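You operate a simulated robot arm through the tools that you are given. There is no shell and no other tool.

You run a simulated robot arm. Do the job below in one go: nothing can be reset, and whatever is moved stays where it is left.

## Task
Take the tube for dies and leave it on the top of the folding table. Then take the black enamelling die and leave it on the white bench. Then take the brass carrier and leave it in the inside of the open carton. Then put the wash basket on the white bench. Do these in the order given. Set down upright: tube for dies, black enamelling die.

The check looks at the end state, three seconds after you hand in, the way a careful person would. Anything else that was tipped, shoved, dropped, spilled or broken makes it a failure.

## Robot
A 7-joint arm with a two-finger gripper on a trunk, on a base that drives. Base frame: it is fixed to the floor where the robot stands at the start and does not move with it; the origin is under the middle of the robot, x ahead of it, y to its left, z up; the surface under the hand at the start is at about z = 820. Readings come in mm, degrees, newtons and seconds.
With the tool pointing down near the work surface it reaches from about 300 to 740 mm from the robot's upright axis, wherever it stands. Its first joint turns from -166.0 to 166.0 degrees. Places, roughly: black enamelling die (3x3x5 cm) [500, -6800, 800]; brass carrier (5x5x4 cm) [500, -6700, 800]; inside of the open carton (14x14 cm) [540, -8040, 840]; top of the folding table [600, 2600, 900]; tube for dies (19x9x14 cm) [500, 200, 900]; wash basket (11x12x9 cm) [700, -6900, 800]; white bench [700, -4800, 800]. Payload 2.94 kg.
The tool frame sits at the grasp point between the pads (the TCP): z along the fingers, y along the line on which they close. The tips reach 30 mm beyond it. The gripper opens to 138 mm. The gripper's body begins 109 mm behind the TCP.
Orientation is that of the tool frame in the base frame, as a unit quaternion [x, y, z, w]. With the fingers straight down and closing along the base's y, the tool's x points along the base's -x, its y along +y and its z along -z.

## Interface
- The arm moves only by the tool step_arm. Its argument "motion" is a list of rows, each an object (a shift or turn left out is 0, a gripper value left out holds the last) with "dp": the shift along the tool's x, y, z in m, a list of three; "rotation": the turn, a rotation vector about the tool's x, y, z in degrees, a list of three. In form: [{"dp": [x, y, z], "rotation": [rx, ry, rz]}, ...]. A call has 1 to 20 rows; each row shifts and turns the commanded pose from where the row before left it, along the tool's axes as they then stand. "fingers" is the opening in per cent of the stroke, from 0 (shut) to 100 (fully open), set as the call begins (left out, the last holds). Each row takes 0.2 s and may step no farther than 50 mm and 8.6 degrees from the row before; otherwise, or with a gripper value out of range, the whole call is refused. A pose out of reach is approached as far as the arm can. The call stops where the force on the tool passes 40 N (or 10 N more than at its start, if that is more) or the arm is blocked; 0.2 s more then pass. The fingers move at their own pace and stop on an object; they squeeze with about 39 N. The grip force told is the motor's: it shows also when the fingers shut on nothing. Time passes only in rows, and 0.2 s behind the last, so rows that do not move let the fingers close. It gives the time, the measured TCP pose, the force on the tool (base axes), the opening and the grip force at its end, in the units of the frame above (readings bear some noise), with the torque about the TCP (base axes, N m) and any sound that the robot's microphone picked up.
- Cameras (640 x 400 px; columns grow to the right, rows downward): "scene" is now at [0.1, 162.4, 1451.8]; the picture's right is [0.31, -0.95, 0.00], its down [-0.60, -0.20, -0.78] and it looks along [0.74, 0.24, -0.63] (base axes); focal length 275 px, centre (320, 200). "wrist" rides on the gripper at [71, 19, -146] in the tool frame; the picture's right is [-0.26, 0.97, 0.00], its down [-0.85, -0.23, -0.48] and it looks along [-0.46, -0.12, 0.88] (tool axes); focal length 280 px, centre (320, 200). There is no depth. A picture from a camera that has moved, and an enlarged one, comes with that camera's place and axes in the base frame and with its lens.
- get_image(camera): a new picture of that camera. The clock stands still meanwhile.
- slide_trunk(by): slides the trunk up (or, below 0, down) by that many mm; the arm and the scene camera ride with it, the base frame stays. It gives what a move gives, with no picture.
- steer(legs): drives the robot by 1 to 6 legs, each [ahead, left, turn to the left] in mm, mm and degrees, along the robot's own axes; the way and the turn of a leg run together, so that a leg with both is an arc; at most 1500 mm and 180 degrees a leg. The arm and the cameras ride along, it lands a little off, and it stops where it bumps. It gives what a move gives.
- pan_tilt(pan, tilt): turns the head with the scene camera to pan (to the left, within 86 degrees either way) and tilt (down, from -29 to 69), counted from straight ahead of the robot. It gives what a move gives.
- enlarge(camera, box): a new picture of the part [left, top, right, bottom] of that camera's present view, enlarged. The clock stands still meanwhile.
- job_done(): hands the job in; it is judged then, once.

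Places have to be worked out from the pictures, the camera data and where the tool is seen. Open the gripper and draw the arm clear of the work before you hand the job in, unless the task says otherwise.

The tools are called after "Request:" by a JSON object that holds its "name" and its "arguments". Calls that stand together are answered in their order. step_arm: Moves the arm, as the interface text tells. Its arguments: {"type":"object","properties":{"motion":{"type":"array"},"fingers":{"type":"number"}},"required":["motion"]} The other tools are called the same way: slide_trunk (by) slides the trunk up or down; steer (legs) drives the base; pan_tilt (pan, tilt) turns the head that bears the scene camera; get_image (camera) takes a picture; enlarge (camera, box) takes an enlarged picture of a part of a camera's view; job_done () hands the job in.

At the start:

```text
time: 0.0
tool_pos: [410.4, 327.9, 1083.6]
orientation: [-0.001, 1.0, 0.001, 0.001]
contact_force: [-0.1, -0.9, 0.2]
torque: [0.02, 0.0, -0.02]
width: 138.1
finger_force: 0.1
trunk travel left (down, up): [-300.0, 154.0]
robot x, y, heading: [0.3, -4.8, -0.2]
head pan, tilt: [18.1, 39.0]
```

scene: 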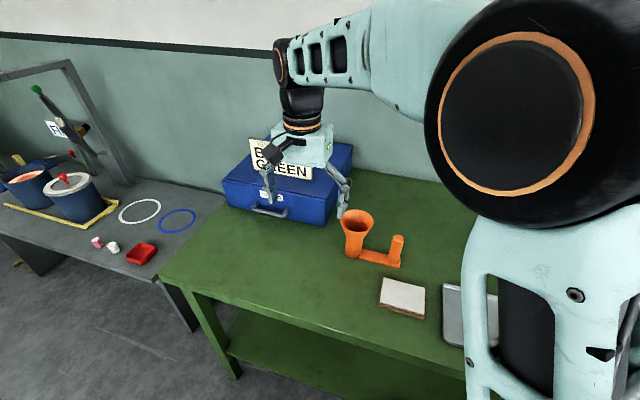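
wrist: 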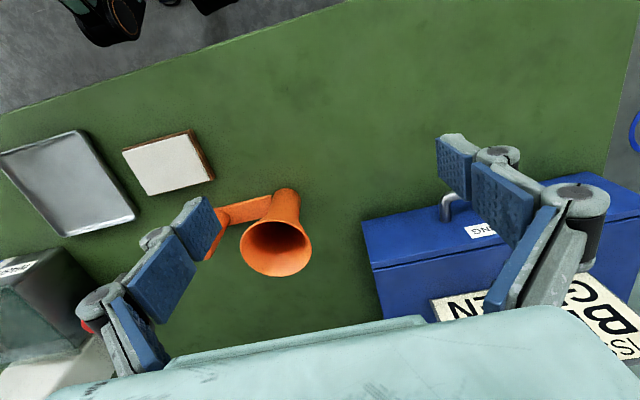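

The orange tube with a side bar and post seems to be the tube for dies, on the green table. I take a closer look at it.

Request:
{"name": "enlarge", "arguments": {"camera": "scene", "box": [300, 180, 460, 280]}}

Request:
{"name": "enlarge", "arguments": {"camera": "wrist", "box": [180, 150, 340, 290]}}

```text
4.00 times, centred on (380, 230) of scene
camera zoom: at [0.1, 162.4, 1451.8], right [0.31, -0.95, 0.0], down [-0.6, -0.2, -0.78], along [0.74, 0.24, -0.63], focal length 1099 px, centre (80, 80)
```

zoom: 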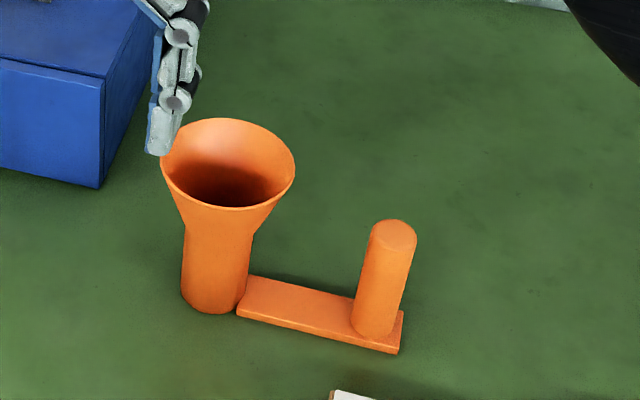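

```text
2.86 times, centred on (260, 220) of wrist
camera zoom: at [339.4, 346.0, 1229.2], right [0.26, 0.97, 0.0], down [0.85, -0.23, 0.48], along [0.46, -0.12, -0.88], focal length 801 px, centre (491, 143)
```

zoom: 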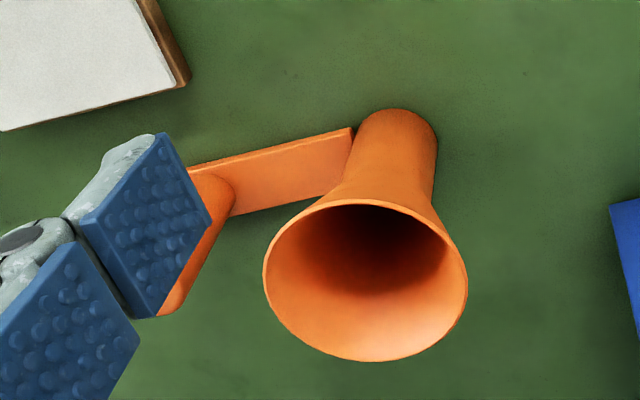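

The tube rim sits near (532, 235, 955), its post near (533, 115). Before moving I look around with the head to learn the surroundings.

Request:
{"name": "pan_tilt", "arguments": {"pan": 70, "tilt": 15}}

Request:
{"name": "get_image", "arguments": {"camera": "scene"}}

Request:
{"name": "pan_tilt", "arguments": {"pan": -75, "tilt": 15}}

Request:
{"name": "get_image", "arguments": {"camera": "scene"}}

Request:
{"name": "pan_tilt", "arguments": {"pan": 20, "tilt": 45}}

Request:
{"name": "get_image", "arguments": {"camera": "scene"}}

```text
time: 1.2
tool_pos: [412.0, 326.7, 1082.3]
orientation: [0.0, 1.0, 0.0, 0.0]
contact_force: [0.2, 0.2, 0.7]
torque: [-0.01, -0.01, -0.02]
width: 138.3
finger_force: 0.1
trunk travel left (down, up): [-300.0, 154.0]
robot x, y, heading: [1.4, -3.5, -0.0]
head pan, tilt: [70.0, 15.0]
```

```text
taken
camera scene: at [-49.4, 223.5, 1489.8], right [0.94, -0.34, 0.0], down [-0.09, -0.24, -0.97], along [0.33, 0.91, -0.26], focal length 275 px, centre (320, 200)
```

scene: 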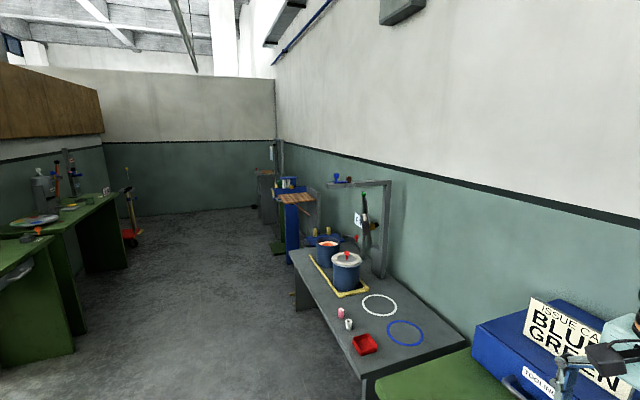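

```text
time: 3.5
tool_pos: [411.5, 326.6, 1082.5]
orientation: [0.0, 1.0, -0.001, 0.0]
contact_force: [0.0, -0.6, -0.1]
torque: [0.01, 0.02, 0.02]
width: 137.9
finger_force: 0.0
trunk travel left (down, up): [-300.0, 154.0]
robot x, y, heading: [1.0, -0.1, -0.1]
head pan, tilt: [-75.0, 15.0]
```

```text
taken
camera scene: at [-57.2, 45.6, 1489.8], right [-0.97, -0.26, 0.0], down [-0.07, 0.25, -0.97], along [0.25, -0.93, -0.26], focal length 275 px, centre (320, 200)
```

scene: 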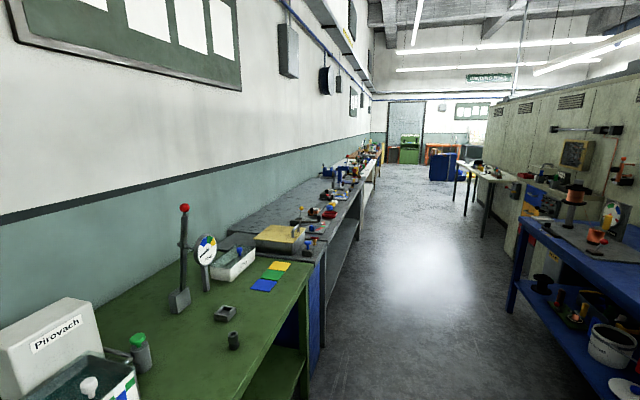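

```text
time: 5.2
tool_pos: [412.0, 326.3, 1083.7]
orientation: [0.0, 1.0, 0.0, 0.0]
contact_force: [0.2, 0.6, -0.6]
torque: [0.01, 0.0, 0.01]
width: 138.0
finger_force: 0.2
trunk travel left (down, up): [-300.0, 154.0]
robot x, y, heading: [-0.4, 2.7, -0.0]
head pan, tilt: [20.0, 45.0]
```

```text
taken
camera scene: at [-5.0, 163.6, 1443.0], right [0.34, -0.94, 0.0], down [-0.66, -0.24, -0.71], along [0.66, 0.24, -0.71], focal length 275 px, centre (320, 200)
```

scene: 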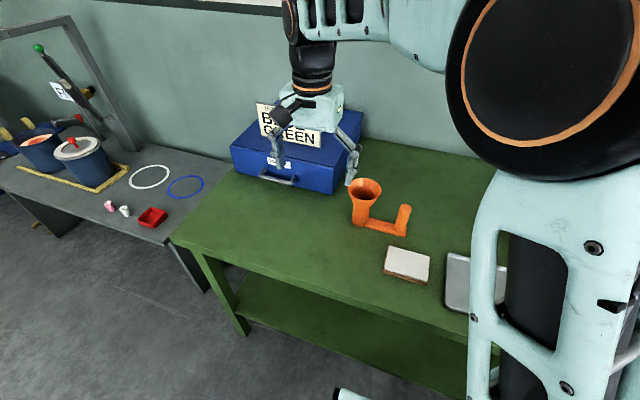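

The aisle is open both ways. I move the hand level over the funnel rim with the fingers closing along the base y (the bar's direction), then check with the wrist camera.

Request:
{"name": "step_arm", "arguments": {"motion": [{"dp": [-0.03, -0.023, 0]}, {"dp": [-0.03, -0.023, 0]}, {"dp": [-0.03, -0.023, 0]}, {"dp": [-0.03, -0.023, 0]}, {"dp": [0, 0, 0]}], "fingers": 100}}

Request:
{"name": "get_image", "arguments": {"camera": "wrist"}}

Request:
{"name": "enlarge", "arguments": {"camera": "scene", "box": [280, 100, 480, 270]}}

```text
time: 6.4
tool_pos: [530.3, 235.1, 1084.3]
orientation: [0.0, 1.0, 0.0, 0.0]
contact_force: [0.9, 0.6, 0.3]
torque: [0.01, 0.01, 0.0]
width: 138.2
finger_force: 0.0
trunk travel left (down, up): [-300.0, 154.0]
robot x, y, heading: [-0.8, -4.2, 0.2]
head pan, tilt: [20.0, 45.0]
```

```text
taken
camera wrist: at [458.8, 254.0, 1229.9], right [0.26, 0.97, 0.0], down [0.85, -0.23, 0.48], along [0.46, -0.12, -0.88], focal length 280 px, centre (320, 200)
```

wrist: 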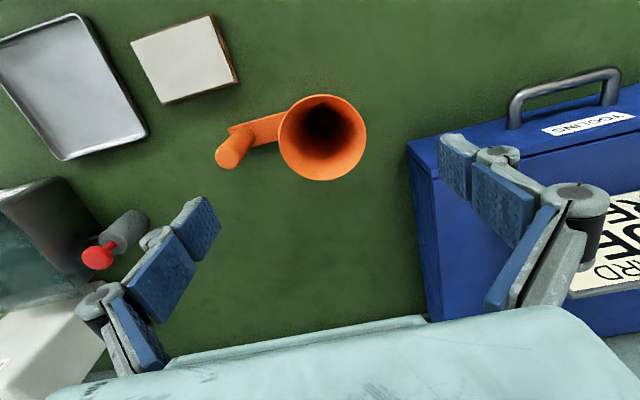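

```text
2.35 times, centred on (380, 185) of scene
camera zoom: at [-4.9, 163.6, 1443.0], right [0.34, -0.94, 0.0], down [-0.66, -0.24, -0.71], along [0.66, 0.24, -0.71], focal length 646 px, centre (179, 235)
```

zoom: 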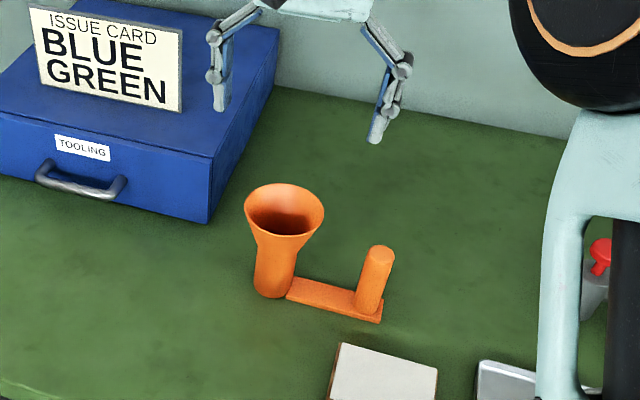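

The rim centre reads near (534, 237, 957). I narrow the fingers slightly, shift 4 mm and go down to just above the gripping height.

Request:
{"name": "step_arm", "arguments": {"motion": [{"dp": [-0.004, 0.002, 0]}, {"dp": [0, 0, 0.03]}, {"dp": [0, 0, 0.03]}, {"dp": [0, 0, 0.03]}, {"dp": [0, 0, 0.02]}, {"dp": [0, 0, 0]}], "fingers": 88}}

Request:
{"name": "get_image", "arguments": {"camera": "wrist"}}

Request:
{"name": "enlarge", "arguments": {"camera": "scene", "box": [280, 100, 480, 270]}}

```text
time: 7.8
tool_pos: [534.9, 238.0, 972.0]
orientation: [0.0, 1.0, 0.0, 0.0]
contact_force: [-0.2, 0.3, 0.0]
torque: [-0.02, 0.01, 0.03]
width: 121.5
finger_force: 0.1
trunk travel left (down, up): [-300.0, 154.0]
robot x, y, heading: [-2.2, -1.2, -0.2]
head pan, tilt: [20.0, 45.0]
```

```text
taken
camera wrist: at [464.2, 257.0, 1117.9], right [0.26, 0.96, 0.0], down [0.85, -0.23, 0.48], along [0.46, -0.12, -0.88], focal length 280 px, centre (320, 200)
```

wrist: 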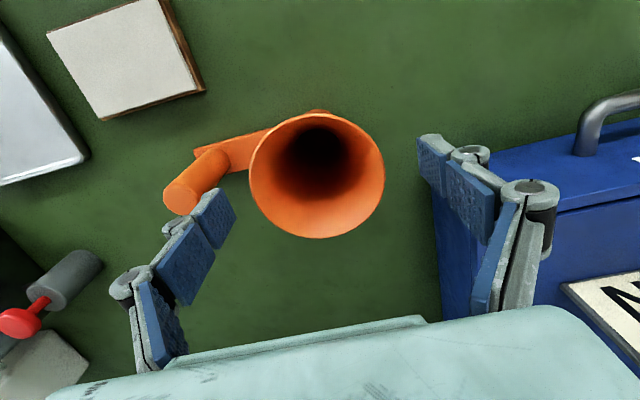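

```text
2.35 times, centred on (380, 185) of scene
camera zoom: at [-5.0, 163.6, 1443.0], right [0.34, -0.94, 0.0], down [-0.66, -0.24, -0.71], along [0.66, 0.24, -0.71], focal length 646 px, centre (179, 235)
```

zoom: 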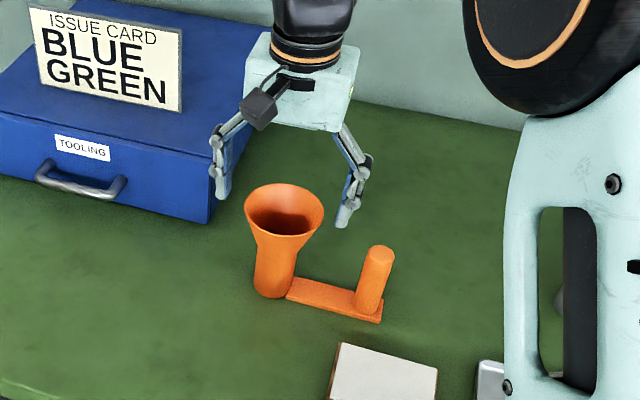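

Both fingers clear the rim and the post. I go down 26 mm more and close on the rim.

Request:
{"name": "step_arm", "arguments": {"motion": [{"dp": [0.001, 0, 0.013]}, {"dp": [0, 0, 0.013]}, {"dp": [0, 0, 0]}]}}

Request:
{"name": "step_arm", "arguments": {"motion": [{"dp": [0, 0, 0]}, {"dp": [0, 0, 0]}, {"dp": [0, 0, 0]}, {"dp": [0, 0, 0]}, {"dp": [0, 0, 0]}], "fingers": 40}}

Request:
{"name": "get_image", "arguments": {"camera": "wrist"}}

Request:
{"name": "enlarge", "arguments": {"camera": "scene", "box": [280, 100, 480, 270]}}

```text
time: 8.6
tool_pos: [535.0, 237.4, 947.6]
orientation: [0.0, 1.0, -0.001, -0.001]
contact_force: [0.2, -0.5, 1.8]
torque: [0.01, -0.04, -0.01]
width: 121.2
finger_force: 0.0
trunk travel left (down, up): [-300.0, 154.0]
robot x, y, heading: [-3.2, 1.2, -0.0]
head pan, tilt: [20.0, 45.0]
```

```text
time: 9.8
tool_pos: [535.3, 236.8, 946.6]
orientation: [0.0, 1.0, 0.0, -0.001]
contact_force: [0.7, -0.3, 2.0]
torque: [-0.16, -0.01, 0.05]
width: 87.3
finger_force: 39.3
trunk travel left (down, up): [-300.0, 154.0]
robot x, y, heading: [-0.1, -3.8, 0.2]
head pan, tilt: [20.0, 45.0]
```

```text
taken
camera wrist: at [463.0, 256.9, 1093.3], right [0.26, 0.97, 0.0], down [0.85, -0.23, 0.48], along [0.46, -0.12, -0.88], focal length 280 px, centre (320, 200)
```

wrist: 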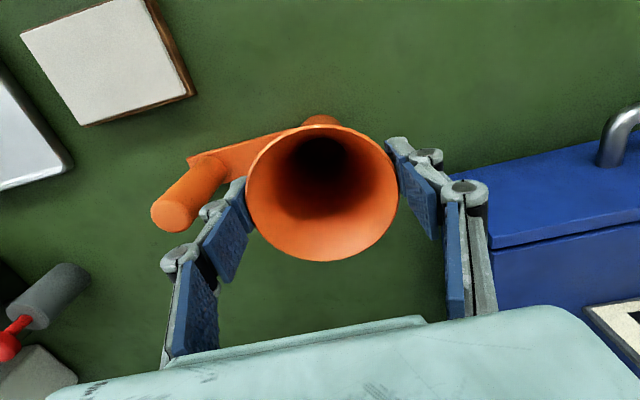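

```text
2.35 times, centred on (380, 185) of scene
camera zoom: at [-5.2, 163.5, 1443.0], right [0.34, -0.94, 0.0], down [-0.66, -0.24, -0.71], along [0.66, 0.24, -0.71], focal length 646 px, centre (179, 235)
```

zoom: 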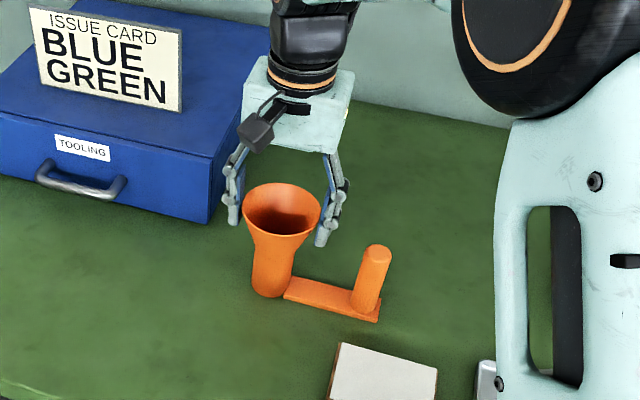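

The fingers hold the rim at 87 mm with 39 N. I lift a little and check that it hangs upright.

Request:
{"name": "step_arm", "arguments": {"motion": [{"dp": [0, 0, -0.01]}, {"dp": [0, 0, -0.015]}, {"dp": [0, 0, -0.02]}, {"dp": [0, 0, 0]}]}}

Request:
{"name": "get_image", "arguments": {"camera": "wrist"}}

Request:
{"name": "enlarge", "arguments": {"camera": "scene", "box": [280, 100, 480, 270]}}

```text
time: 10.8
tool_pos: [534.5, 234.7, 992.9]
orientation: [0.0, 1.0, 0.0, 0.0]
contact_force: [-0.1, -0.5, -0.2]
torque: [0.0, 0.01, 0.01]
width: 55.3
finger_force: 0.1
trunk travel left (down, up): [-300.0, 154.0]
robot x, y, heading: [2.1, 1.0, 0.3]
head pan, tilt: [20.0, 45.0]
```

```text
taken
camera wrist: at [462.2, 255.1, 1138.2], right [0.26, 0.97, 0.0], down [0.85, -0.23, 0.48], along [0.46, -0.12, -0.88], focal length 280 px, centre (320, 200)
```

wrist: 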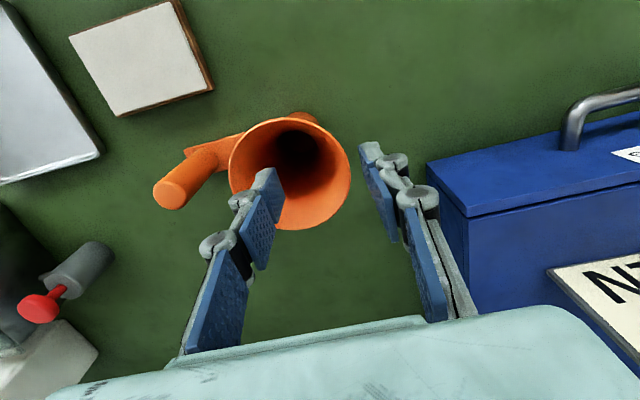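

```text
2.35 times, centred on (380, 185) of scene
camera zoom: at [-5.0, 163.6, 1443.0], right [0.34, -0.94, 0.0], down [-0.66, -0.24, -0.71], along [0.66, 0.24, -0.71], focal length 646 px, centre (179, 235)
```

zoom: 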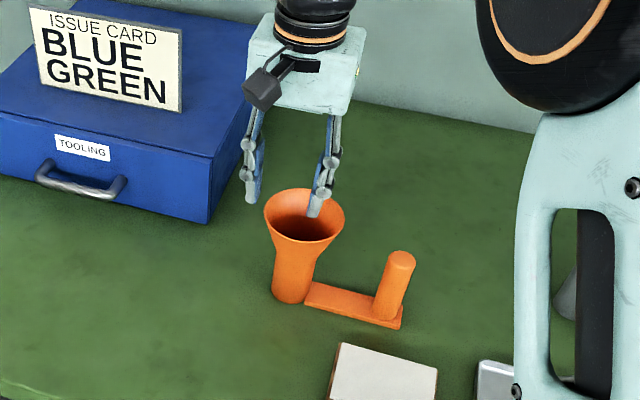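

The rim grip slipped and the tube slid about 22 mm, still standing. I will grip the straight post instead (near (534, 98), top ≈ 923): I raise and move over it.

Request:
{"name": "step_arm", "arguments": {"motion": [{"dp": [0, 0, -0.04]}, {"dp": [0, 0, -0.03]}, {"dp": [0, -0.046, 0]}, {"dp": [0, -0.046, 0]}, {"dp": [0, -0.045, 0]}, {"dp": [0, 0, 0]}], "fingers": 46}}

Request:
{"name": "get_image", "arguments": {"camera": "wrist"}}

Request:
{"name": "enlarge", "arguments": {"camera": "scene", "box": [300, 100, 480, 270]}}

```text
time: 12.2
tool_pos: [533.3, 100.1, 1065.0]
orientation: [0.0, 1.0, 0.0, 0.001]
contact_force: [-0.6, 0.0, 0.1]
torque: [-0.01, 0.02, -0.02]
width: 63.4
finger_force: 0.0
trunk travel left (down, up): [-300.0, 154.0]
robot x, y, heading: [-2.5, -1.5, 0.1]
head pan, tilt: [20.0, 45.0]
```

```text
taken
camera wrist: at [462.3, 118.2, 1210.7], right [0.26, 0.97, 0.0], down [0.85, -0.23, 0.48], along [0.46, -0.12, -0.88], focal length 280 px, centre (320, 200)
```

wrist: 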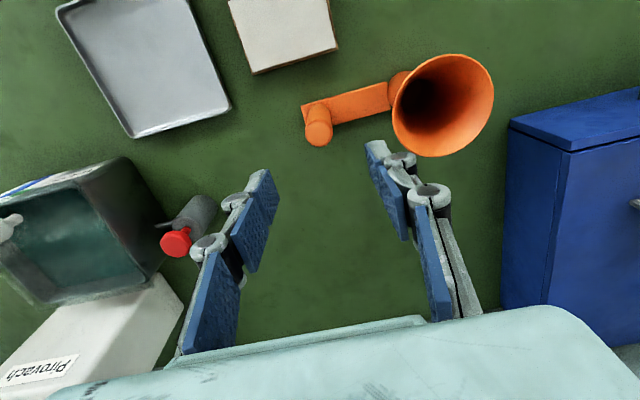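

```text
2.35 times, centred on (390, 185) of scene
camera zoom: at [-5.0, 163.5, 1443.0], right [0.34, -0.94, 0.0], down [-0.66, -0.24, -0.71], along [0.66, 0.24, -0.71], focal length 646 px, centre (155, 235)
```

zoom: 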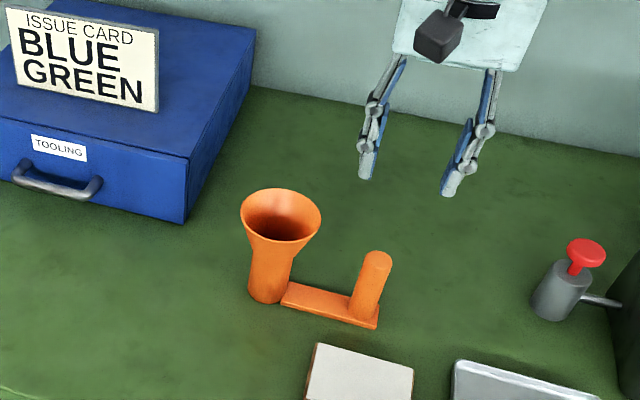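

The post now lies nearly under the grasp point. I go part way down and re-measure before the fingers reach the post's top.

Request:
{"name": "step_arm", "arguments": {"motion": [{"dp": [-0.003, -0.001, 0.035]}, {"dp": [0, 0, 0.04]}, {"dp": [0, 0, 0]}], "fingers": 42}}

Request:
{"name": "get_image", "arguments": {"camera": "wrist"}}

Request:
{"name": "enlarge", "arguments": {"camera": "scene", "box": [300, 130, 460, 250]}}

```text
time: 13.0
tool_pos: [536.8, 98.9, 989.2]
orientation: [0.0, 1.0, 0.0, 0.0]
contact_force: [0.2, 0.5, 0.7]
torque: [-0.05, 0.03, -0.01]
width: 57.6
finger_force: 0.1
trunk travel left (down, up): [-300.0, 154.0]
robot x, y, heading: [1.3, 0.6, -0.2]
head pan, tilt: [20.0, 45.0]
```

```text
taken
camera wrist: at [465.1, 118.4, 1136.2], right [0.26, 0.97, 0.0], down [0.85, -0.23, 0.48], along [0.46, -0.12, -0.88], focal length 280 px, centre (320, 200)
```

wrist: 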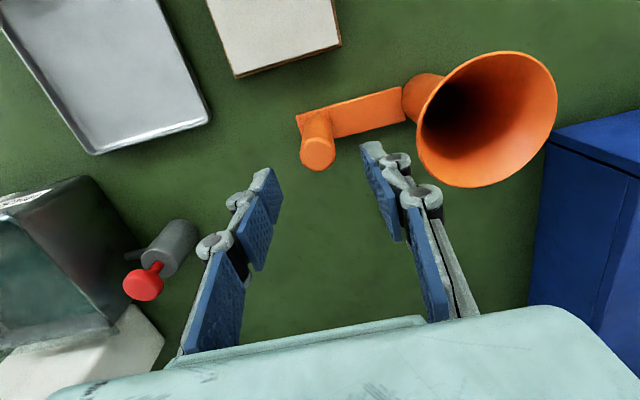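

```text
3.33 times, centred on (380, 190) of scene
camera zoom: at [-4.9, 163.6, 1443.0], right [0.34, -0.94, 0.0], down [-0.66, -0.24, -0.71], along [0.66, 0.24, -0.71], focal length 916 px, centre (120, 233)
```

zoom: 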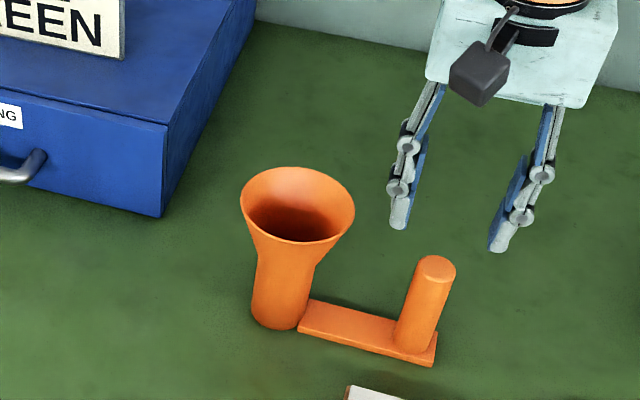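

The post centre is at about (536, 99), right under the tool. I descend with the fingers on either side of it to z ≈ 885.

Request:
{"name": "step_arm", "arguments": {"motion": [{"dp": [0, 0, 0.03]}, {"dp": [0, 0, 0.025]}, {"dp": [0, 0, 0.025]}, {"dp": [0, 0, 0.024]}, {"dp": [0, 0, 0]}]}}

Request:
{"name": "get_image", "arguments": {"camera": "wrist"}}

Request:
{"name": "enlarge", "arguments": {"camera": "scene", "box": [300, 130, 460, 250]}}

```text
time: 14.2
tool_pos: [536.0, 97.9, 885.0]
orientation: [0.0, 1.0, 0.0, 0.0]
contact_force: [0.2, -0.5, 0.5]
torque: [-0.02, 0.01, 0.0]
width: 58.0
finger_force: 0.0
trunk travel left (down, up): [-300.0, 154.0]
robot x, y, heading: [-1.5, -0.8, -0.1]
head pan, tilt: [20.0, 45.0]
```

```text
taken
camera wrist: at [465.1, 117.6, 1030.1], right [0.26, 0.97, 0.0], down [0.85, -0.23, 0.48], along [0.46, -0.12, -0.88], focal length 280 px, centre (320, 200)
```

wrist: 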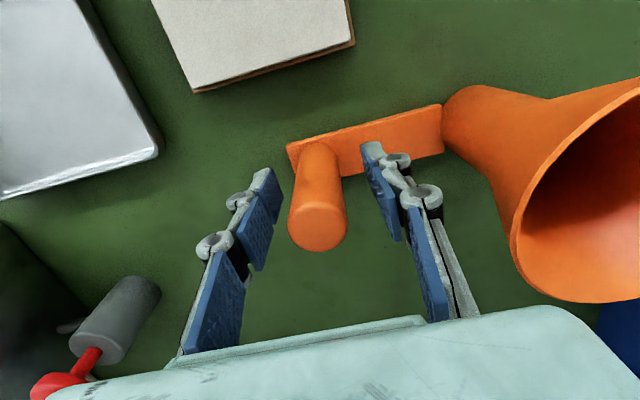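

```text
3.33 times, centred on (380, 190) of scene
camera zoom: at [-4.9, 163.6, 1443.0], right [0.34, -0.94, 0.0], down [-0.66, -0.24, -0.71], along [0.66, 0.24, -0.71], focal length 916 px, centre (120, 233)
```

zoom: 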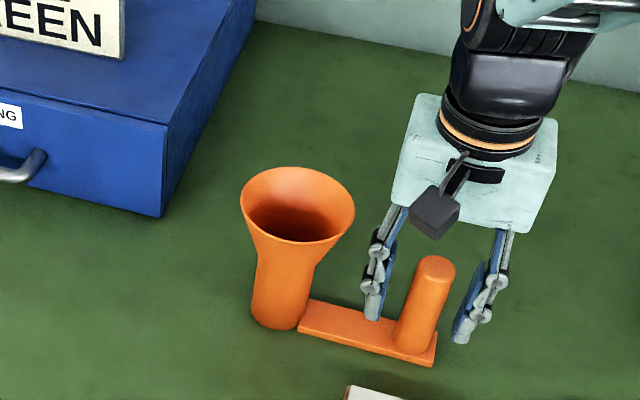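

The fingers straddle the post, well centred. I close on it.

Request:
{"name": "step_arm", "arguments": {"motion": [{"dp": [0, 0, 0]}, {"dp": [0, 0, 0]}, {"dp": [0, 0, 0]}, {"dp": [0, 0, 0]}], "fingers": 0}}

Request:
{"name": "step_arm", "arguments": {"motion": [{"dp": [0, 0, -0.01]}, {"dp": [0, 0, -0.015]}, {"dp": [0, 0, 0]}]}}

Request:
{"name": "get_image", "arguments": {"camera": "wrist"}}

Request:
{"name": "enlarge", "arguments": {"camera": "scene", "box": [300, 130, 460, 250]}}

```text
time: 15.2
tool_pos: [536.3, 98.6, 884.4]
orientation: [-0.001, 1.0, 0.0, 0.0]
contact_force: [0.9, 0.2, -0.2]
torque: [-0.06, 0.02, 0.02]
width: 28.8
finger_force: 38.7
trunk travel left (down, up): [-300.0, 154.0]
robot x, y, heading: [-0.1, 0.5, -0.0]
head pan, tilt: [20.0, 45.0]
```

```text
time: 16.0
tool_pos: [538.6, 98.1, 908.5]
orientation: [0.0, 1.0, 0.0, 0.0]
contact_force: [1.3, -0.2, -1.1]
torque: [-0.09, -0.04, -0.02]
width: 28.8
finger_force: 39.3
trunk travel left (down, up): [-300.0, 154.0]
robot x, y, heading: [1.7, 1.3, 0.3]
head pan, tilt: [20.0, 45.0]
```

```text
taken
camera wrist: at [465.7, 117.8, 1054.8], right [0.26, 0.97, 0.0], down [0.85, -0.23, 0.48], along [0.46, -0.12, -0.88], focal length 280 px, centre (320, 200)
```

wrist: 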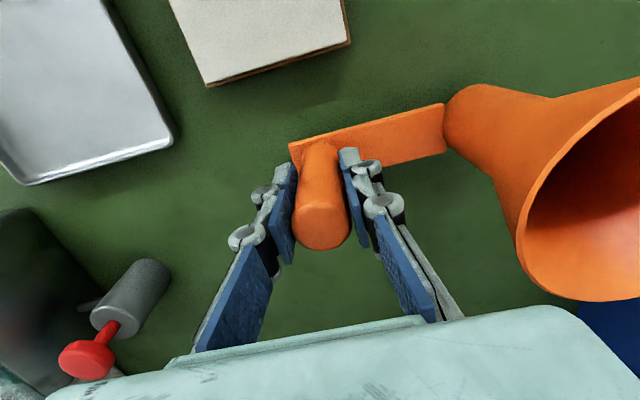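

```text
3.33 times, centred on (380, 190) of scene
camera zoom: at [-4.9, 163.6, 1443.0], right [0.34, -0.94, 0.0], down [-0.66, -0.24, -0.71], along [0.66, 0.24, -0.71], focal length 916 px, centre (120, 233)
```

zoom: 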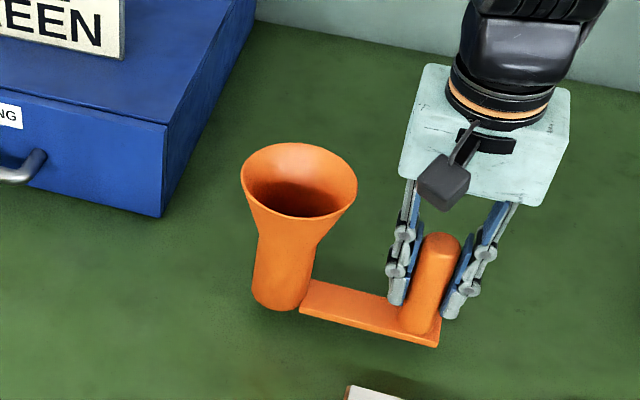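

The tube hangs level on its post. I raise it clear, draw it in, then back out of the bench and strafe left along the aisle toward the folding table.

Request:
{"name": "step_arm", "arguments": {"motion": [{"dp": [0, 0, -0.03]}, {"dp": [0, 0, -0.04]}, {"dp": [0, 0, -0.04]}, {"dp": [0, 0, -0.04]}, {"dp": [0.03, 0, 0]}, {"dp": [0.03, 0, 0]}, {"dp": [0.03, 0, 0]}, {"dp": [0.03, 0, 0]}, {"dp": [0, 0, 0]}]}}

Request:
{"name": "steer", "arguments": {"legs": [[-330, 0, 0]]}}

Request:
{"name": "pan_tilt", "arguments": {"pan": 60, "tilt": 30}}

Request:
{"name": "get_image", "arguments": {"camera": "scene"}}

```text
time: 18.0
tool_pos: [417.4, 99.2, 1058.2]
orientation: [0.0, 1.0, 0.0, 0.0]
contact_force: [-0.6, -0.2, -0.5]
torque: [-0.08, -0.04, -0.03]
width: 28.5
finger_force: 38.8
trunk travel left (down, up): [-300.0, 154.0]
robot x, y, heading: [3.2, -3.7, 0.2]
head pan, tilt: [20.0, 45.0]
```

```text
time: 20.2
tool_pos: [89.2, 99.4, 1059.4]
orientation: [0.001, 1.0, 0.0, 0.0]
contact_force: [-0.6, 0.9, -1.9]
torque: [-0.02, 0.0, -0.03]
width: 28.6
finger_force: 38.3
trunk travel left (down, up): [-300.0, 154.0]
robot x, y, heading: [-328.9, 2.7, -0.2]
head pan, tilt: [20.0, 45.0]
```

```text
time: 21.2
tool_pos: [88.5, 98.9, 1057.8]
orientation: [0.001, 1.0, 0.0, 0.0]
contact_force: [0.0, -1.0, -0.4]
torque: [-0.05, 0.0, 0.01]
width: 28.8
finger_force: 39.5
trunk travel left (down, up): [-300.0, 154.0]
robot x, y, heading: [-329.4, -2.3, -0.1]
head pan, tilt: [60.0, 30.0]
```

```text
taken
camera scene: at [-364.4, 214.4, 1465.6], right [0.86, -0.5, 0.0], down [-0.25, -0.43, -0.87], along [0.43, 0.75, -0.5], focal length 275 px, centre (320, 200)
```

scene: 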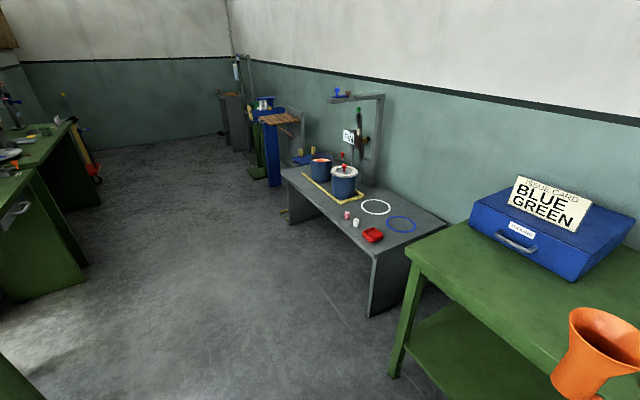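

The aisle is clear. I strafe left about 2.0 m and look at the folding table from closer up.

Request:
{"name": "steer", "arguments": {"legs": [[0, 1000, 0], [0, 1000, 0]]}}

Request:
{"name": "pan_tilt", "arguments": {"pan": 40, "tilt": 30}}

Request:
{"name": "get_image", "arguments": {"camera": "scene"}}

```text
time: 39.1
tool_pos: [101.0, 2104.8, 1058.9]
orientation: [0.0, 1.0, 0.0, 0.0]
contact_force: [0.3, 0.1, -2.3]
torque: [-0.12, -0.02, 0.02]
width: 28.7
finger_force: 38.9
trunk travel left (down, up): [-300.0, 154.0]
robot x, y, heading: [-320.2, 2005.4, 0.2]
head pan, tilt: [60.0, 30.0]
```

```text
time: 39.9
tool_pos: [101.0, 2104.2, 1059.1]
orientation: [0.0, 1.0, 0.0, 0.0]
contact_force: [0.5, 0.3, -1.0]
torque: [-0.06, -0.02, -0.01]
width: 28.9
finger_force: 39.1
trunk travel left (down, up): [-300.0, 154.0]
robot x, y, heading: [-318.8, 2004.0, 0.0]
head pan, tilt: [40.0, 30.0]
```

```text
taken
camera scene: at [-328.9, 2198.5, 1465.6], right [0.64, -0.77, 0.0], down [-0.38, -0.32, -0.87], along [0.66, 0.56, -0.5], focal length 275 px, centre (320, 200)
```

scene: 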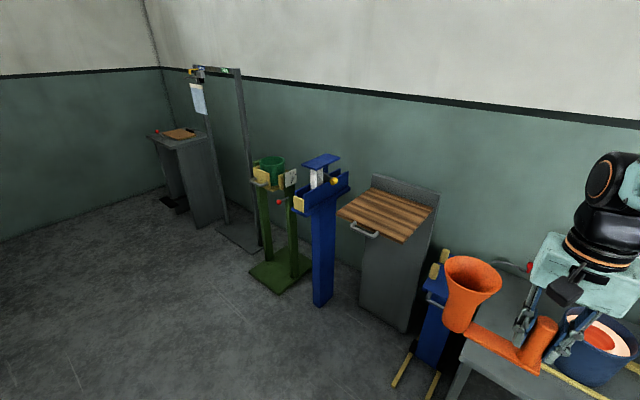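

The striped wooden top is the folding table: roughly x 385–668, y 2441–2713, z ≈ 900. I strafe 410 mm left and then drive ahead 320 mm.

Request:
{"name": "steer", "arguments": {"legs": [[0, 410, 0], [300, 0, 0]]}}

Request:
{"name": "pan_tilt", "arguments": {"pan": 20, "tilt": 45}}

Request:
{"name": "get_image", "arguments": {"camera": "scene"}}

Request:
{"name": "get_image", "arguments": {"camera": "wrist"}}

```text
time: 45.8
tool_pos: [395.2, 2530.8, 1058.7]
orientation: [-0.007, 1.0, 0.0, -0.001]
contact_force: [0.6, 0.0, -1.9]
torque: [-0.05, 0.02, -0.01]
width: 29.0
finger_force: 38.6
trunk travel left (down, up): [-300.0, 154.0]
robot x, y, heading: [-22.0, 2424.3, 1.0]
head pan, tilt: [40.0, 30.0]
```

```text
time: 46.6
tool_pos: [394.5, 2531.2, 1058.4]
orientation: [-0.007, 1.0, 0.0, 0.0]
contact_force: [0.2, 0.4, -0.6]
torque: [-0.06, -0.03, 0.03]
width: 28.7
finger_force: 38.9
trunk travel left (down, up): [-300.0, 154.0]
robot x, y, heading: [-18.0, 2425.8, 0.8]
head pan, tilt: [20.0, 45.0]
```

```text
taken
camera scene: at [-28.6, 2589.1, 1443.1], right [0.36, -0.93, 0.0], down [-0.66, -0.25, -0.71], along [0.66, 0.25, -0.71], focal length 275 px, centre (320, 200)
```

scene: 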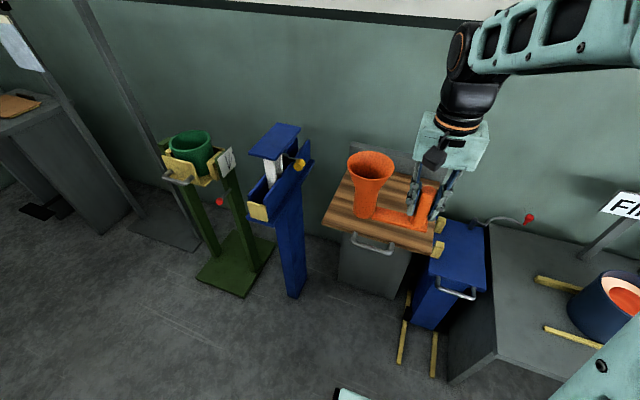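

```text
taken
camera wrist: at [323.1, 2549.3, 1204.4], right [0.25, 0.97, 0.0], down [0.85, -0.22, 0.48], along [0.46, -0.12, -0.88], focal length 280 px, centre (320, 200)
```

wrist: 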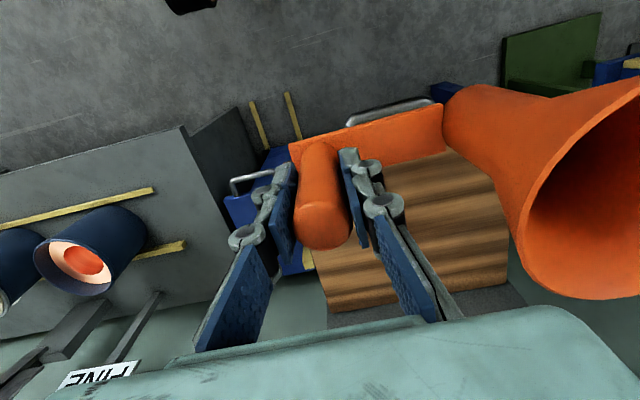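

The tabletop centre is about (520, 2600). I extend 125 mm so that the tube and post straddle it, then check again.

Request:
{"name": "step_arm", "arguments": {"motion": [{"dp": [-0.03, 0, 0]}, {"dp": [-0.035, 0, 0]}, {"dp": [-0.035, 0, 0]}, {"dp": [-0.025, 0, 0]}, {"dp": [0, 0, 0.03]}, {"dp": [0, 0, 0.02]}, {"dp": [0, 0, 0]}]}}

Request:
{"name": "get_image", "arguments": {"camera": "scene"}}

Request:
{"name": "enlarge", "arguments": {"camera": "scene", "box": [300, 120, 500, 270]}}

Request:
{"name": "get_image", "arguments": {"camera": "wrist"}}

```text
time: 48.2
tool_pos: [519.3, 2532.3, 1008.2]
orientation: [-0.008, 1.0, -0.001, 0.0]
contact_force: [-1.1, 0.1, -1.0]
torque: [-0.03, -0.01, 0.0]
width: 28.9
finger_force: 39.2
trunk travel left (down, up): [-300.0, 154.0]
robot x, y, heading: [-21.1, 2426.4, 0.9]
head pan, tilt: [20.0, 45.0]
```

```text
taken
camera scene: at [-28.5, 2589.1, 1443.0], right [0.36, -0.93, 0.0], down [-0.66, -0.25, -0.71], along [0.66, 0.25, -0.71], focal length 275 px, centre (320, 200)
```

scene: 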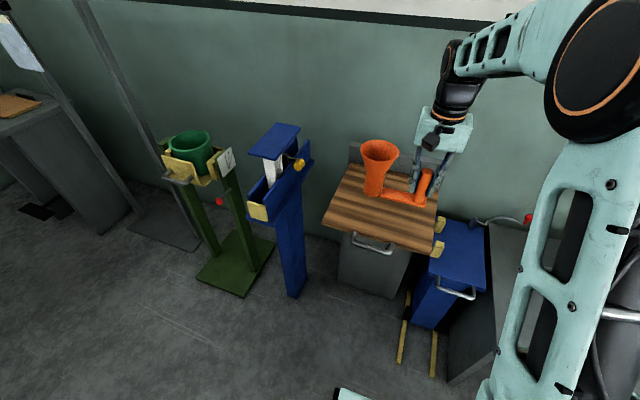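

```text
2.67 times, centred on (400, 195) of scene
camera zoom: at [-28.5, 2589.1, 1443.0], right [0.36, -0.93, 0.0], down [-0.66, -0.25, -0.71], along [0.66, 0.25, -0.71], focal length 732 px, centre (107, 213)
```

zoom: 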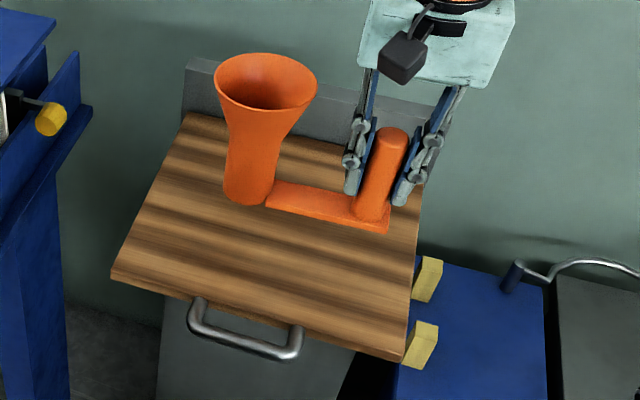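

```text
taken
camera wrist: at [448.2, 2550.9, 1154.8], right [0.25, 0.97, 0.0], down [0.85, -0.22, 0.48], along [0.46, -0.12, -0.88], focal length 280 px, centre (320, 200)
```

wrist: 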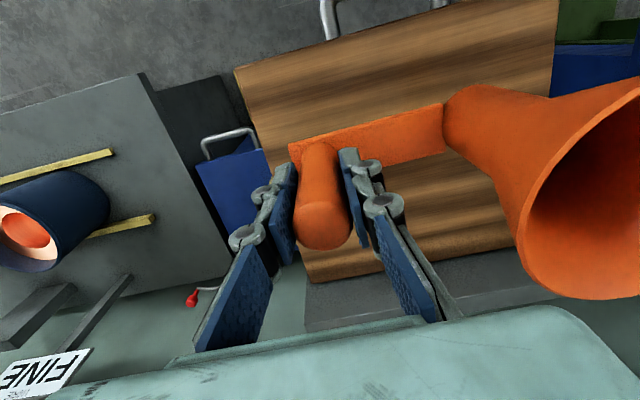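

The tube is about 45 mm over the board but a bit close to the right edge. I shift 30 mm left and lower to just above the top.

Request:
{"name": "step_arm", "arguments": {"motion": [{"dp": [0, 0.03, 0]}, {"dp": [0, 0, 0.02]}, {"dp": [0, 0, 0.015]}, {"dp": [0, 0, 0]}]}}

Request:
{"name": "enlarge", "arguments": {"camera": "scene", "box": [300, 120, 500, 270]}}

```text
time: 49.2
tool_pos: [520.3, 2563.3, 972.0]
orientation: [-0.007, 1.0, 0.0, 0.0]
contact_force: [0.3, 0.8, -0.7]
torque: [-0.07, 0.02, 0.02]
width: 28.6
finger_force: 38.8
trunk travel left (down, up): [-300.0, 154.0]
robot x, y, heading: [-24.1, 2424.3, 0.6]
head pan, tilt: [20.0, 45.0]
```

```text
2.67 times, centred on (400, 195) of scene
camera zoom: at [-28.5, 2589.1, 1443.0], right [0.36, -0.93, 0.0], down [-0.66, -0.25, -0.71], along [0.66, 0.25, -0.71], focal length 732 px, centre (107, 213)
```

zoom: 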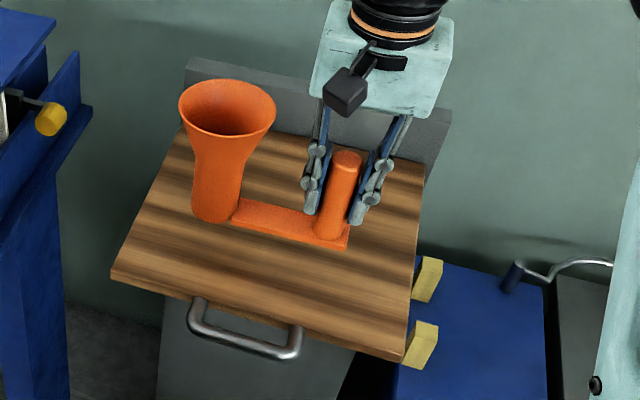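

It hovers over the middle of the board. I lower in tiny steps, watching the vertical force.

Request:
{"name": "step_arm", "arguments": {"motion": [{"dp": [0, 0, 0.002]}, {"dp": [0, 0, 0.002]}, {"dp": [0, 0, 0.002]}, {"dp": [0, 0, 0]}]}}

Request:
{"name": "step_arm", "arguments": {"motion": [{"dp": [0, 0, 0.002]}, {"dp": [0, 0, 0.0015]}, {"dp": [0, 0, 0]}]}}

```text
time: 50.2
tool_pos: [520.0, 2562.8, 967.3]
orientation: [-0.007, 1.0, -0.001, 0.0]
contact_force: [0.2, 0.4, -1.4]
torque: [-0.09, 0.01, -0.02]
width: 28.6
finger_force: 38.6
trunk travel left (down, up): [-300.0, 154.0]
robot x, y, heading: [-19.3, 2425.5, 1.0]
head pan, tilt: [20.0, 45.0]
```

```text
time: 51.0
tool_pos: [520.4, 2563.0, 963.7]
orientation: [-0.007, 1.0, 0.0, 0.0]
contact_force: [0.0, 0.7, -0.7]
torque: [-0.08, -0.01, 0.03]
width: 28.5
finger_force: 38.8
trunk travel left (down, up): [-300.0, 154.0]
robot x, y, heading: [-20.6, 2423.1, 0.8]
head pan, tilt: [20.0, 45.0]
```

No contact yet; I keep lowering in small steps.

Request:
{"name": "step_arm", "arguments": {"motion": [{"dp": [0, 0, 0.002]}, {"dp": [0, 0, 0.002]}, {"dp": [0, 0, 0]}]}}

Request:
{"name": "enlarge", "arguments": {"camera": "scene", "box": [340, 150, 440, 230]}}

```text
time: 51.8
tool_pos: [519.0, 2562.0, 960.5]
orientation: [-0.007, 1.0, 0.0, 0.0]
contact_force: [0.2, -0.2, -1.1]
torque: [-0.02, 0.01, -0.01]
width: 28.8
finger_force: 39.1
trunk travel left (down, up): [-300.0, 154.0]
robot x, y, heading: [-20.8, 2424.8, 0.9]
head pan, tilt: [20.0, 45.0]
```

```text
5.00 times, centred on (390, 190) of scene
camera zoom: at [-28.5, 2589.1, 1443.0], right [0.36, -0.93, 0.0], down [-0.66, -0.25, -0.71], along [0.66, 0.25, -0.71], focal length 1374 px, centre (-30, 250)
```

zoom: 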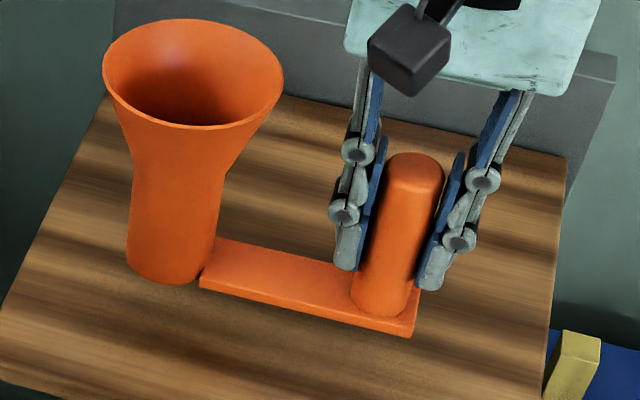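

Still hanging (about −1 N). I continue down in small steps.

Request:
{"name": "step_arm", "arguments": {"motion": [{"dp": [0, 0, 0.002]}, {"dp": [0, 0, 0.002]}, {"dp": [0, 0, 0]}]}}

Request:
{"name": "step_arm", "arguments": {"motion": [{"dp": [0, 0, 0.002]}, {"dp": [0, 0, 0.002]}, {"dp": [0, 0, 0]}]}}

```text
time: 52.6
tool_pos: [520.4, 2563.2, 957.2]
orientation: [-0.007, 1.0, 0.001, 0.001]
contact_force: [-0.3, -0.1, -1.3]
torque: [-0.02, -0.03, 0.02]
width: 29.1
finger_force: 39.0
trunk travel left (down, up): [-300.0, 154.0]
robot x, y, heading: [-22.0, 2427.1, 1.0]
head pan, tilt: [20.0, 45.0]
```

```text
time: 53.4
tool_pos: [519.0, 2562.3, 952.1]
orientation: [-0.007, 1.0, 0.0, 0.001]
contact_force: [0.1, -1.2, -1.0]
torque: [-0.08, -0.03, 0.0]
width: 28.7
finger_force: 38.8
trunk travel left (down, up): [-300.0, 154.0]
robot x, y, heading: [-21.2, 2424.2, 0.9]
head pan, tilt: [20.0, 45.0]
```

Triangulating the board's corners from two views suggests a height of about 860 to 880. I go on down a bit faster to TCP 938, then fine again.

Request:
{"name": "step_arm", "arguments": {"motion": [{"dp": [0, 0, 0.003]}, {"dp": [0, 0, 0.003]}, {"dp": [0, 0, 0.002]}, {"dp": [0, 0, 0]}]}}

Request:
{"name": "step_arm", "arguments": {"motion": [{"dp": [0, 0, 0.002]}, {"dp": [0, 0, 0.002]}, {"dp": [0, 0, 0.002]}, {"dp": [0, 0, 0]}]}}

Request:
{"name": "enlarge", "arguments": {"camera": "scene", "box": [340, 150, 440, 230]}}

```text
time: 54.4
tool_pos: [519.0, 2562.3, 943.6]
orientation: [-0.006, 1.0, 0.0, 0.0]
contact_force: [0.9, 0.1, -1.2]
torque: [-0.04, -0.01, -0.05]
width: 29.0
finger_force: 38.6
trunk travel left (down, up): [-300.0, 154.0]
robot x, y, heading: [-18.3, 2426.9, 0.8]
head pan, tilt: [20.0, 45.0]
```

```text
time: 55.4
tool_pos: [519.6, 2562.5, 937.9]
orientation: [-0.007, 1.0, -0.001, -0.001]
contact_force: [0.5, 0.5, 0.1]
torque: [-0.06, 0.01, -0.01]
width: 29.1
finger_force: 38.7
trunk travel left (down, up): [-300.0, 154.0]
robot x, y, heading: [-18.8, 2426.2, 0.9]
head pan, tilt: [20.0, 45.0]
```

```text
5.00 times, centred on (390, 190) of scene
camera zoom: at [-28.5, 2589.1, 1443.0], right [0.36, -0.93, 0.0], down [-0.66, -0.25, -0.71], along [0.66, 0.25, -0.71], focal length 1374 px, centre (-30, 250)
```

zoom: 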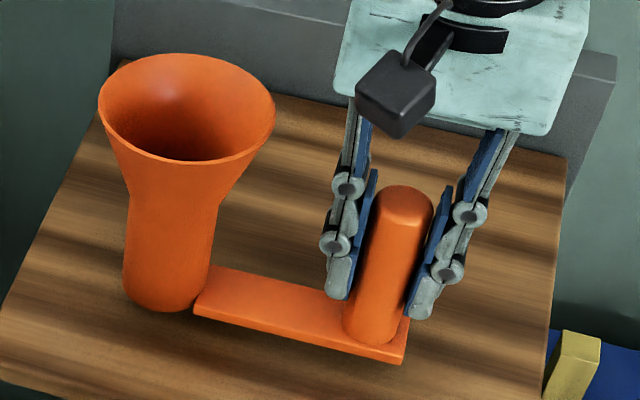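

Still hanging freely at TCP 938. I carry on down in 2 mm steps.

Request:
{"name": "step_arm", "arguments": {"motion": [{"dp": [0, 0, 0.002]}, {"dp": [0, 0, 0.002]}, {"dp": [0, 0, 0.002]}, {"dp": [0, 0, 0]}]}}

Request:
{"name": "step_arm", "arguments": {"motion": [{"dp": [0, 0, 0.002]}, {"dp": [0, 0, 0.002]}, {"dp": [0, 0, 0]}]}}

```text
time: 56.4
tool_pos: [519.9, 2563.7, 932.4]
orientation: [-0.007, 1.0, 0.001, 0.0]
contact_force: [0.1, 0.1, -0.7]
torque: [-0.06, 0.04, -0.02]
width: 28.7
finger_force: 39.0
trunk travel left (down, up): [-300.0, 154.0]
robot x, y, heading: [-19.9, 2427.1, 0.7]
head pan, tilt: [20.0, 45.0]
```

```text
time: 57.2
tool_pos: [519.9, 2563.3, 927.5]
orientation: [-0.007, 1.0, -0.001, -0.001]
contact_force: [0.3, 0.8, -0.6]
torque: [-0.06, 0.03, 0.02]
width: 28.5
finger_force: 38.9
trunk travel left (down, up): [-300.0, 154.0]
robot x, y, heading: [-19.3, 2429.7, 0.7]
head pan, tilt: [20.0, 45.0]
```

Request:
{"name": "step_arm", "arguments": {"motion": [{"dp": [0, 0, 0.002]}, {"dp": [0, 0, 0.002]}, {"dp": [0, 0, 0]}]}}

Request:
{"name": "enlarge", "arguments": {"camera": "scene", "box": [340, 150, 440, 230]}}

```text
time: 58.0
tool_pos: [520.8, 2563.8, 924.2]
orientation: [-0.007, 1.0, 0.0, 0.0]
contact_force: [0.3, -0.9, -0.5]
torque: [-0.04, 0.01, -0.04]
width: 28.8
finger_force: 39.0
trunk travel left (down, up): [-300.0, 154.0]
robot x, y, heading: [-21.9, 2422.8, 0.8]
head pan, tilt: [20.0, 45.0]
```

```text
5.00 times, centred on (390, 190) of scene
camera zoom: at [-28.5, 2589.1, 1443.0], right [0.36, -0.93, 0.0], down [-0.66, -0.25, -0.71], along [0.66, 0.25, -0.71], focal length 1374 px, centre (-30, 250)
```

zoom: 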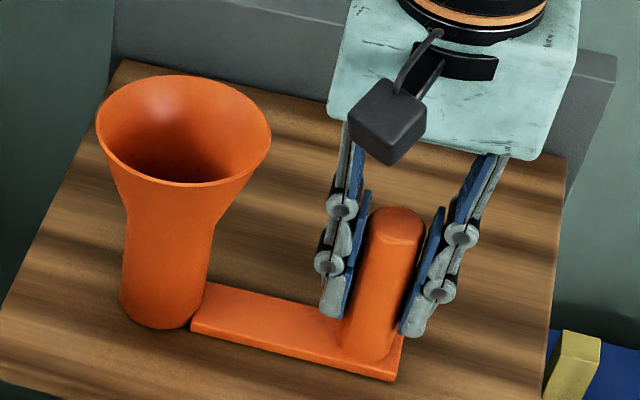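

A contact shadow begins to show under it. I continue in 2 mm steps.

Request:
{"name": "step_arm", "arguments": {"motion": [{"dp": [0, 0, 0.002]}, {"dp": [0, 0, 0.002]}, {"dp": [0, 0, 0]}]}}

Request:
{"name": "step_arm", "arguments": {"motion": [{"dp": [0, 0, 0.002]}, {"dp": [0, 0, 0.001]}, {"dp": [0, 0, 0]}]}}

Request:
{"name": "enlarge", "arguments": {"camera": "scene", "box": [340, 150, 440, 230]}}

```text
time: 58.8
tool_pos: [518.7, 2562.7, 921.9]
orientation: [-0.007, 1.0, 0.0, 0.002]
contact_force: [-1.2, 0.6, 12.4]
torque: [0.03, -0.23, 0.0]
width: 28.8
finger_force: 39.2
trunk travel left (down, up): [-300.0, 154.0]
robot x, y, heading: [-17.7, 2425.3, 0.8]
head pan, tilt: [20.0, 45.0]
```

```text
time: 59.6
tool_pos: [518.3, 2563.6, 921.9]
orientation: [-0.007, 1.0, 0.001, 0.003]
contact_force: [0.5, -0.1, 37.8]
torque: [0.01, -0.53, -0.01]
width: 29.1
finger_force: 39.0
trunk travel left (down, up): [-300.0, 154.0]
robot x, y, heading: [-19.7, 2421.0, 0.9]
head pan, tilt: [20.0, 45.0]
```

```text
5.00 times, centred on (390, 190) of scene
camera zoom: at [-32.5, 2588.1, 1443.4], right [0.36, -0.93, 0.0], down [-0.66, -0.25, -0.71], along [0.66, 0.25, -0.7], focal length 1374 px, centre (-30, 250)
```

zoom: 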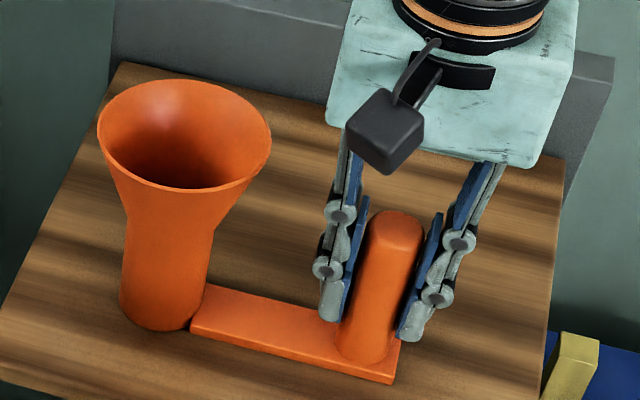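

It has landed at TCP ≈ 921 (board at z ≈ 857) and presses with 38 N. I ease up 3.5 mm to relieve the force, then open.

Request:
{"name": "step_arm", "arguments": {"motion": [{"dp": [0, 0, -0.002]}, {"dp": [0, 0, -0.0015]}, {"dp": [0, 0, 0]}]}}

Request:
{"name": "step_arm", "arguments": {"motion": [{"dp": [0, 0, 0]}, {"dp": [0, 0, 0]}, {"dp": [0, 0, 0]}], "fingers": 42}}

Request:
{"name": "enlarge", "arguments": {"camera": "scene", "box": [300, 120, 500, 270]}}

Request:
{"name": "get_image", "arguments": {"camera": "wrist"}}

```text
time: 60.4
tool_pos: [518.8, 2563.4, 919.6]
orientation: [-0.006, 1.0, 0.0, 0.001]
contact_force: [4.1, 1.2, 16.8]
torque: [0.09, -0.62, -0.04]
width: 28.8
finger_force: 39.6
trunk travel left (down, up): [-300.0, 154.0]
robot x, y, heading: [-21.0, 2424.4, 0.8]
head pan, tilt: [20.0, 45.0]
```

```text
time: 61.2
tool_pos: [519.4, 2562.6, 922.0]
orientation: [-0.007, 1.0, 0.0, -0.001]
contact_force: [-0.3, 0.5, -1.0]
torque: [0.01, 0.01, 0.0]
width: 58.1
finger_force: 0.1
trunk travel left (down, up): [-300.0, 154.0]
robot x, y, heading: [-25.3, 2426.7, 1.0]
head pan, tilt: [20.0, 45.0]
```

```text
2.67 times, centred on (400, 195) of scene
camera zoom: at [-28.6, 2589.0, 1443.0], right [0.36, -0.93, 0.0], down [-0.66, -0.25, -0.71], along [0.66, 0.25, -0.71], focal length 732 px, centre (107, 213)
```

zoom: 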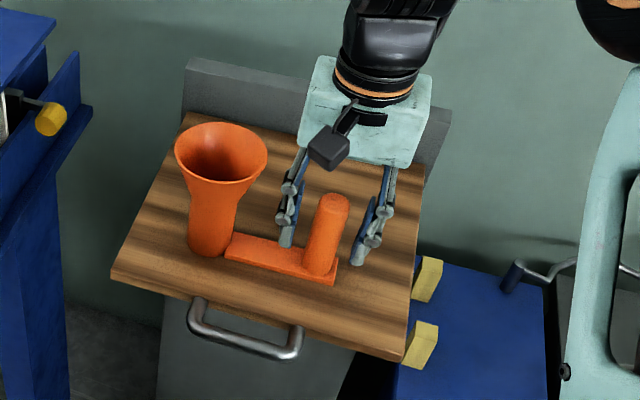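

```text
taken
camera wrist: at [447.8, 2581.3, 1066.2], right [0.25, 0.97, 0.0], down [0.85, -0.22, 0.48], along [0.46, -0.12, -0.88], focal length 280 px, centre (320, 200)
```

wrist: 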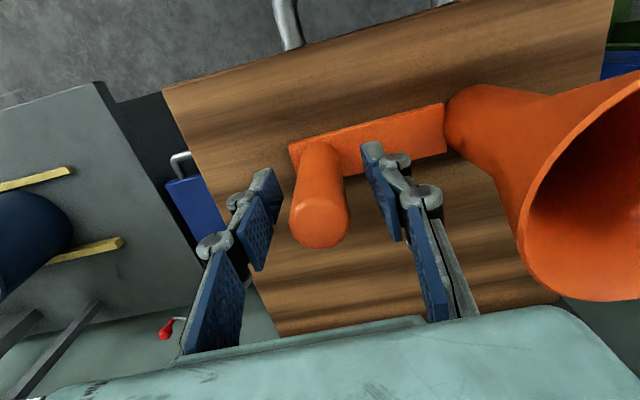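

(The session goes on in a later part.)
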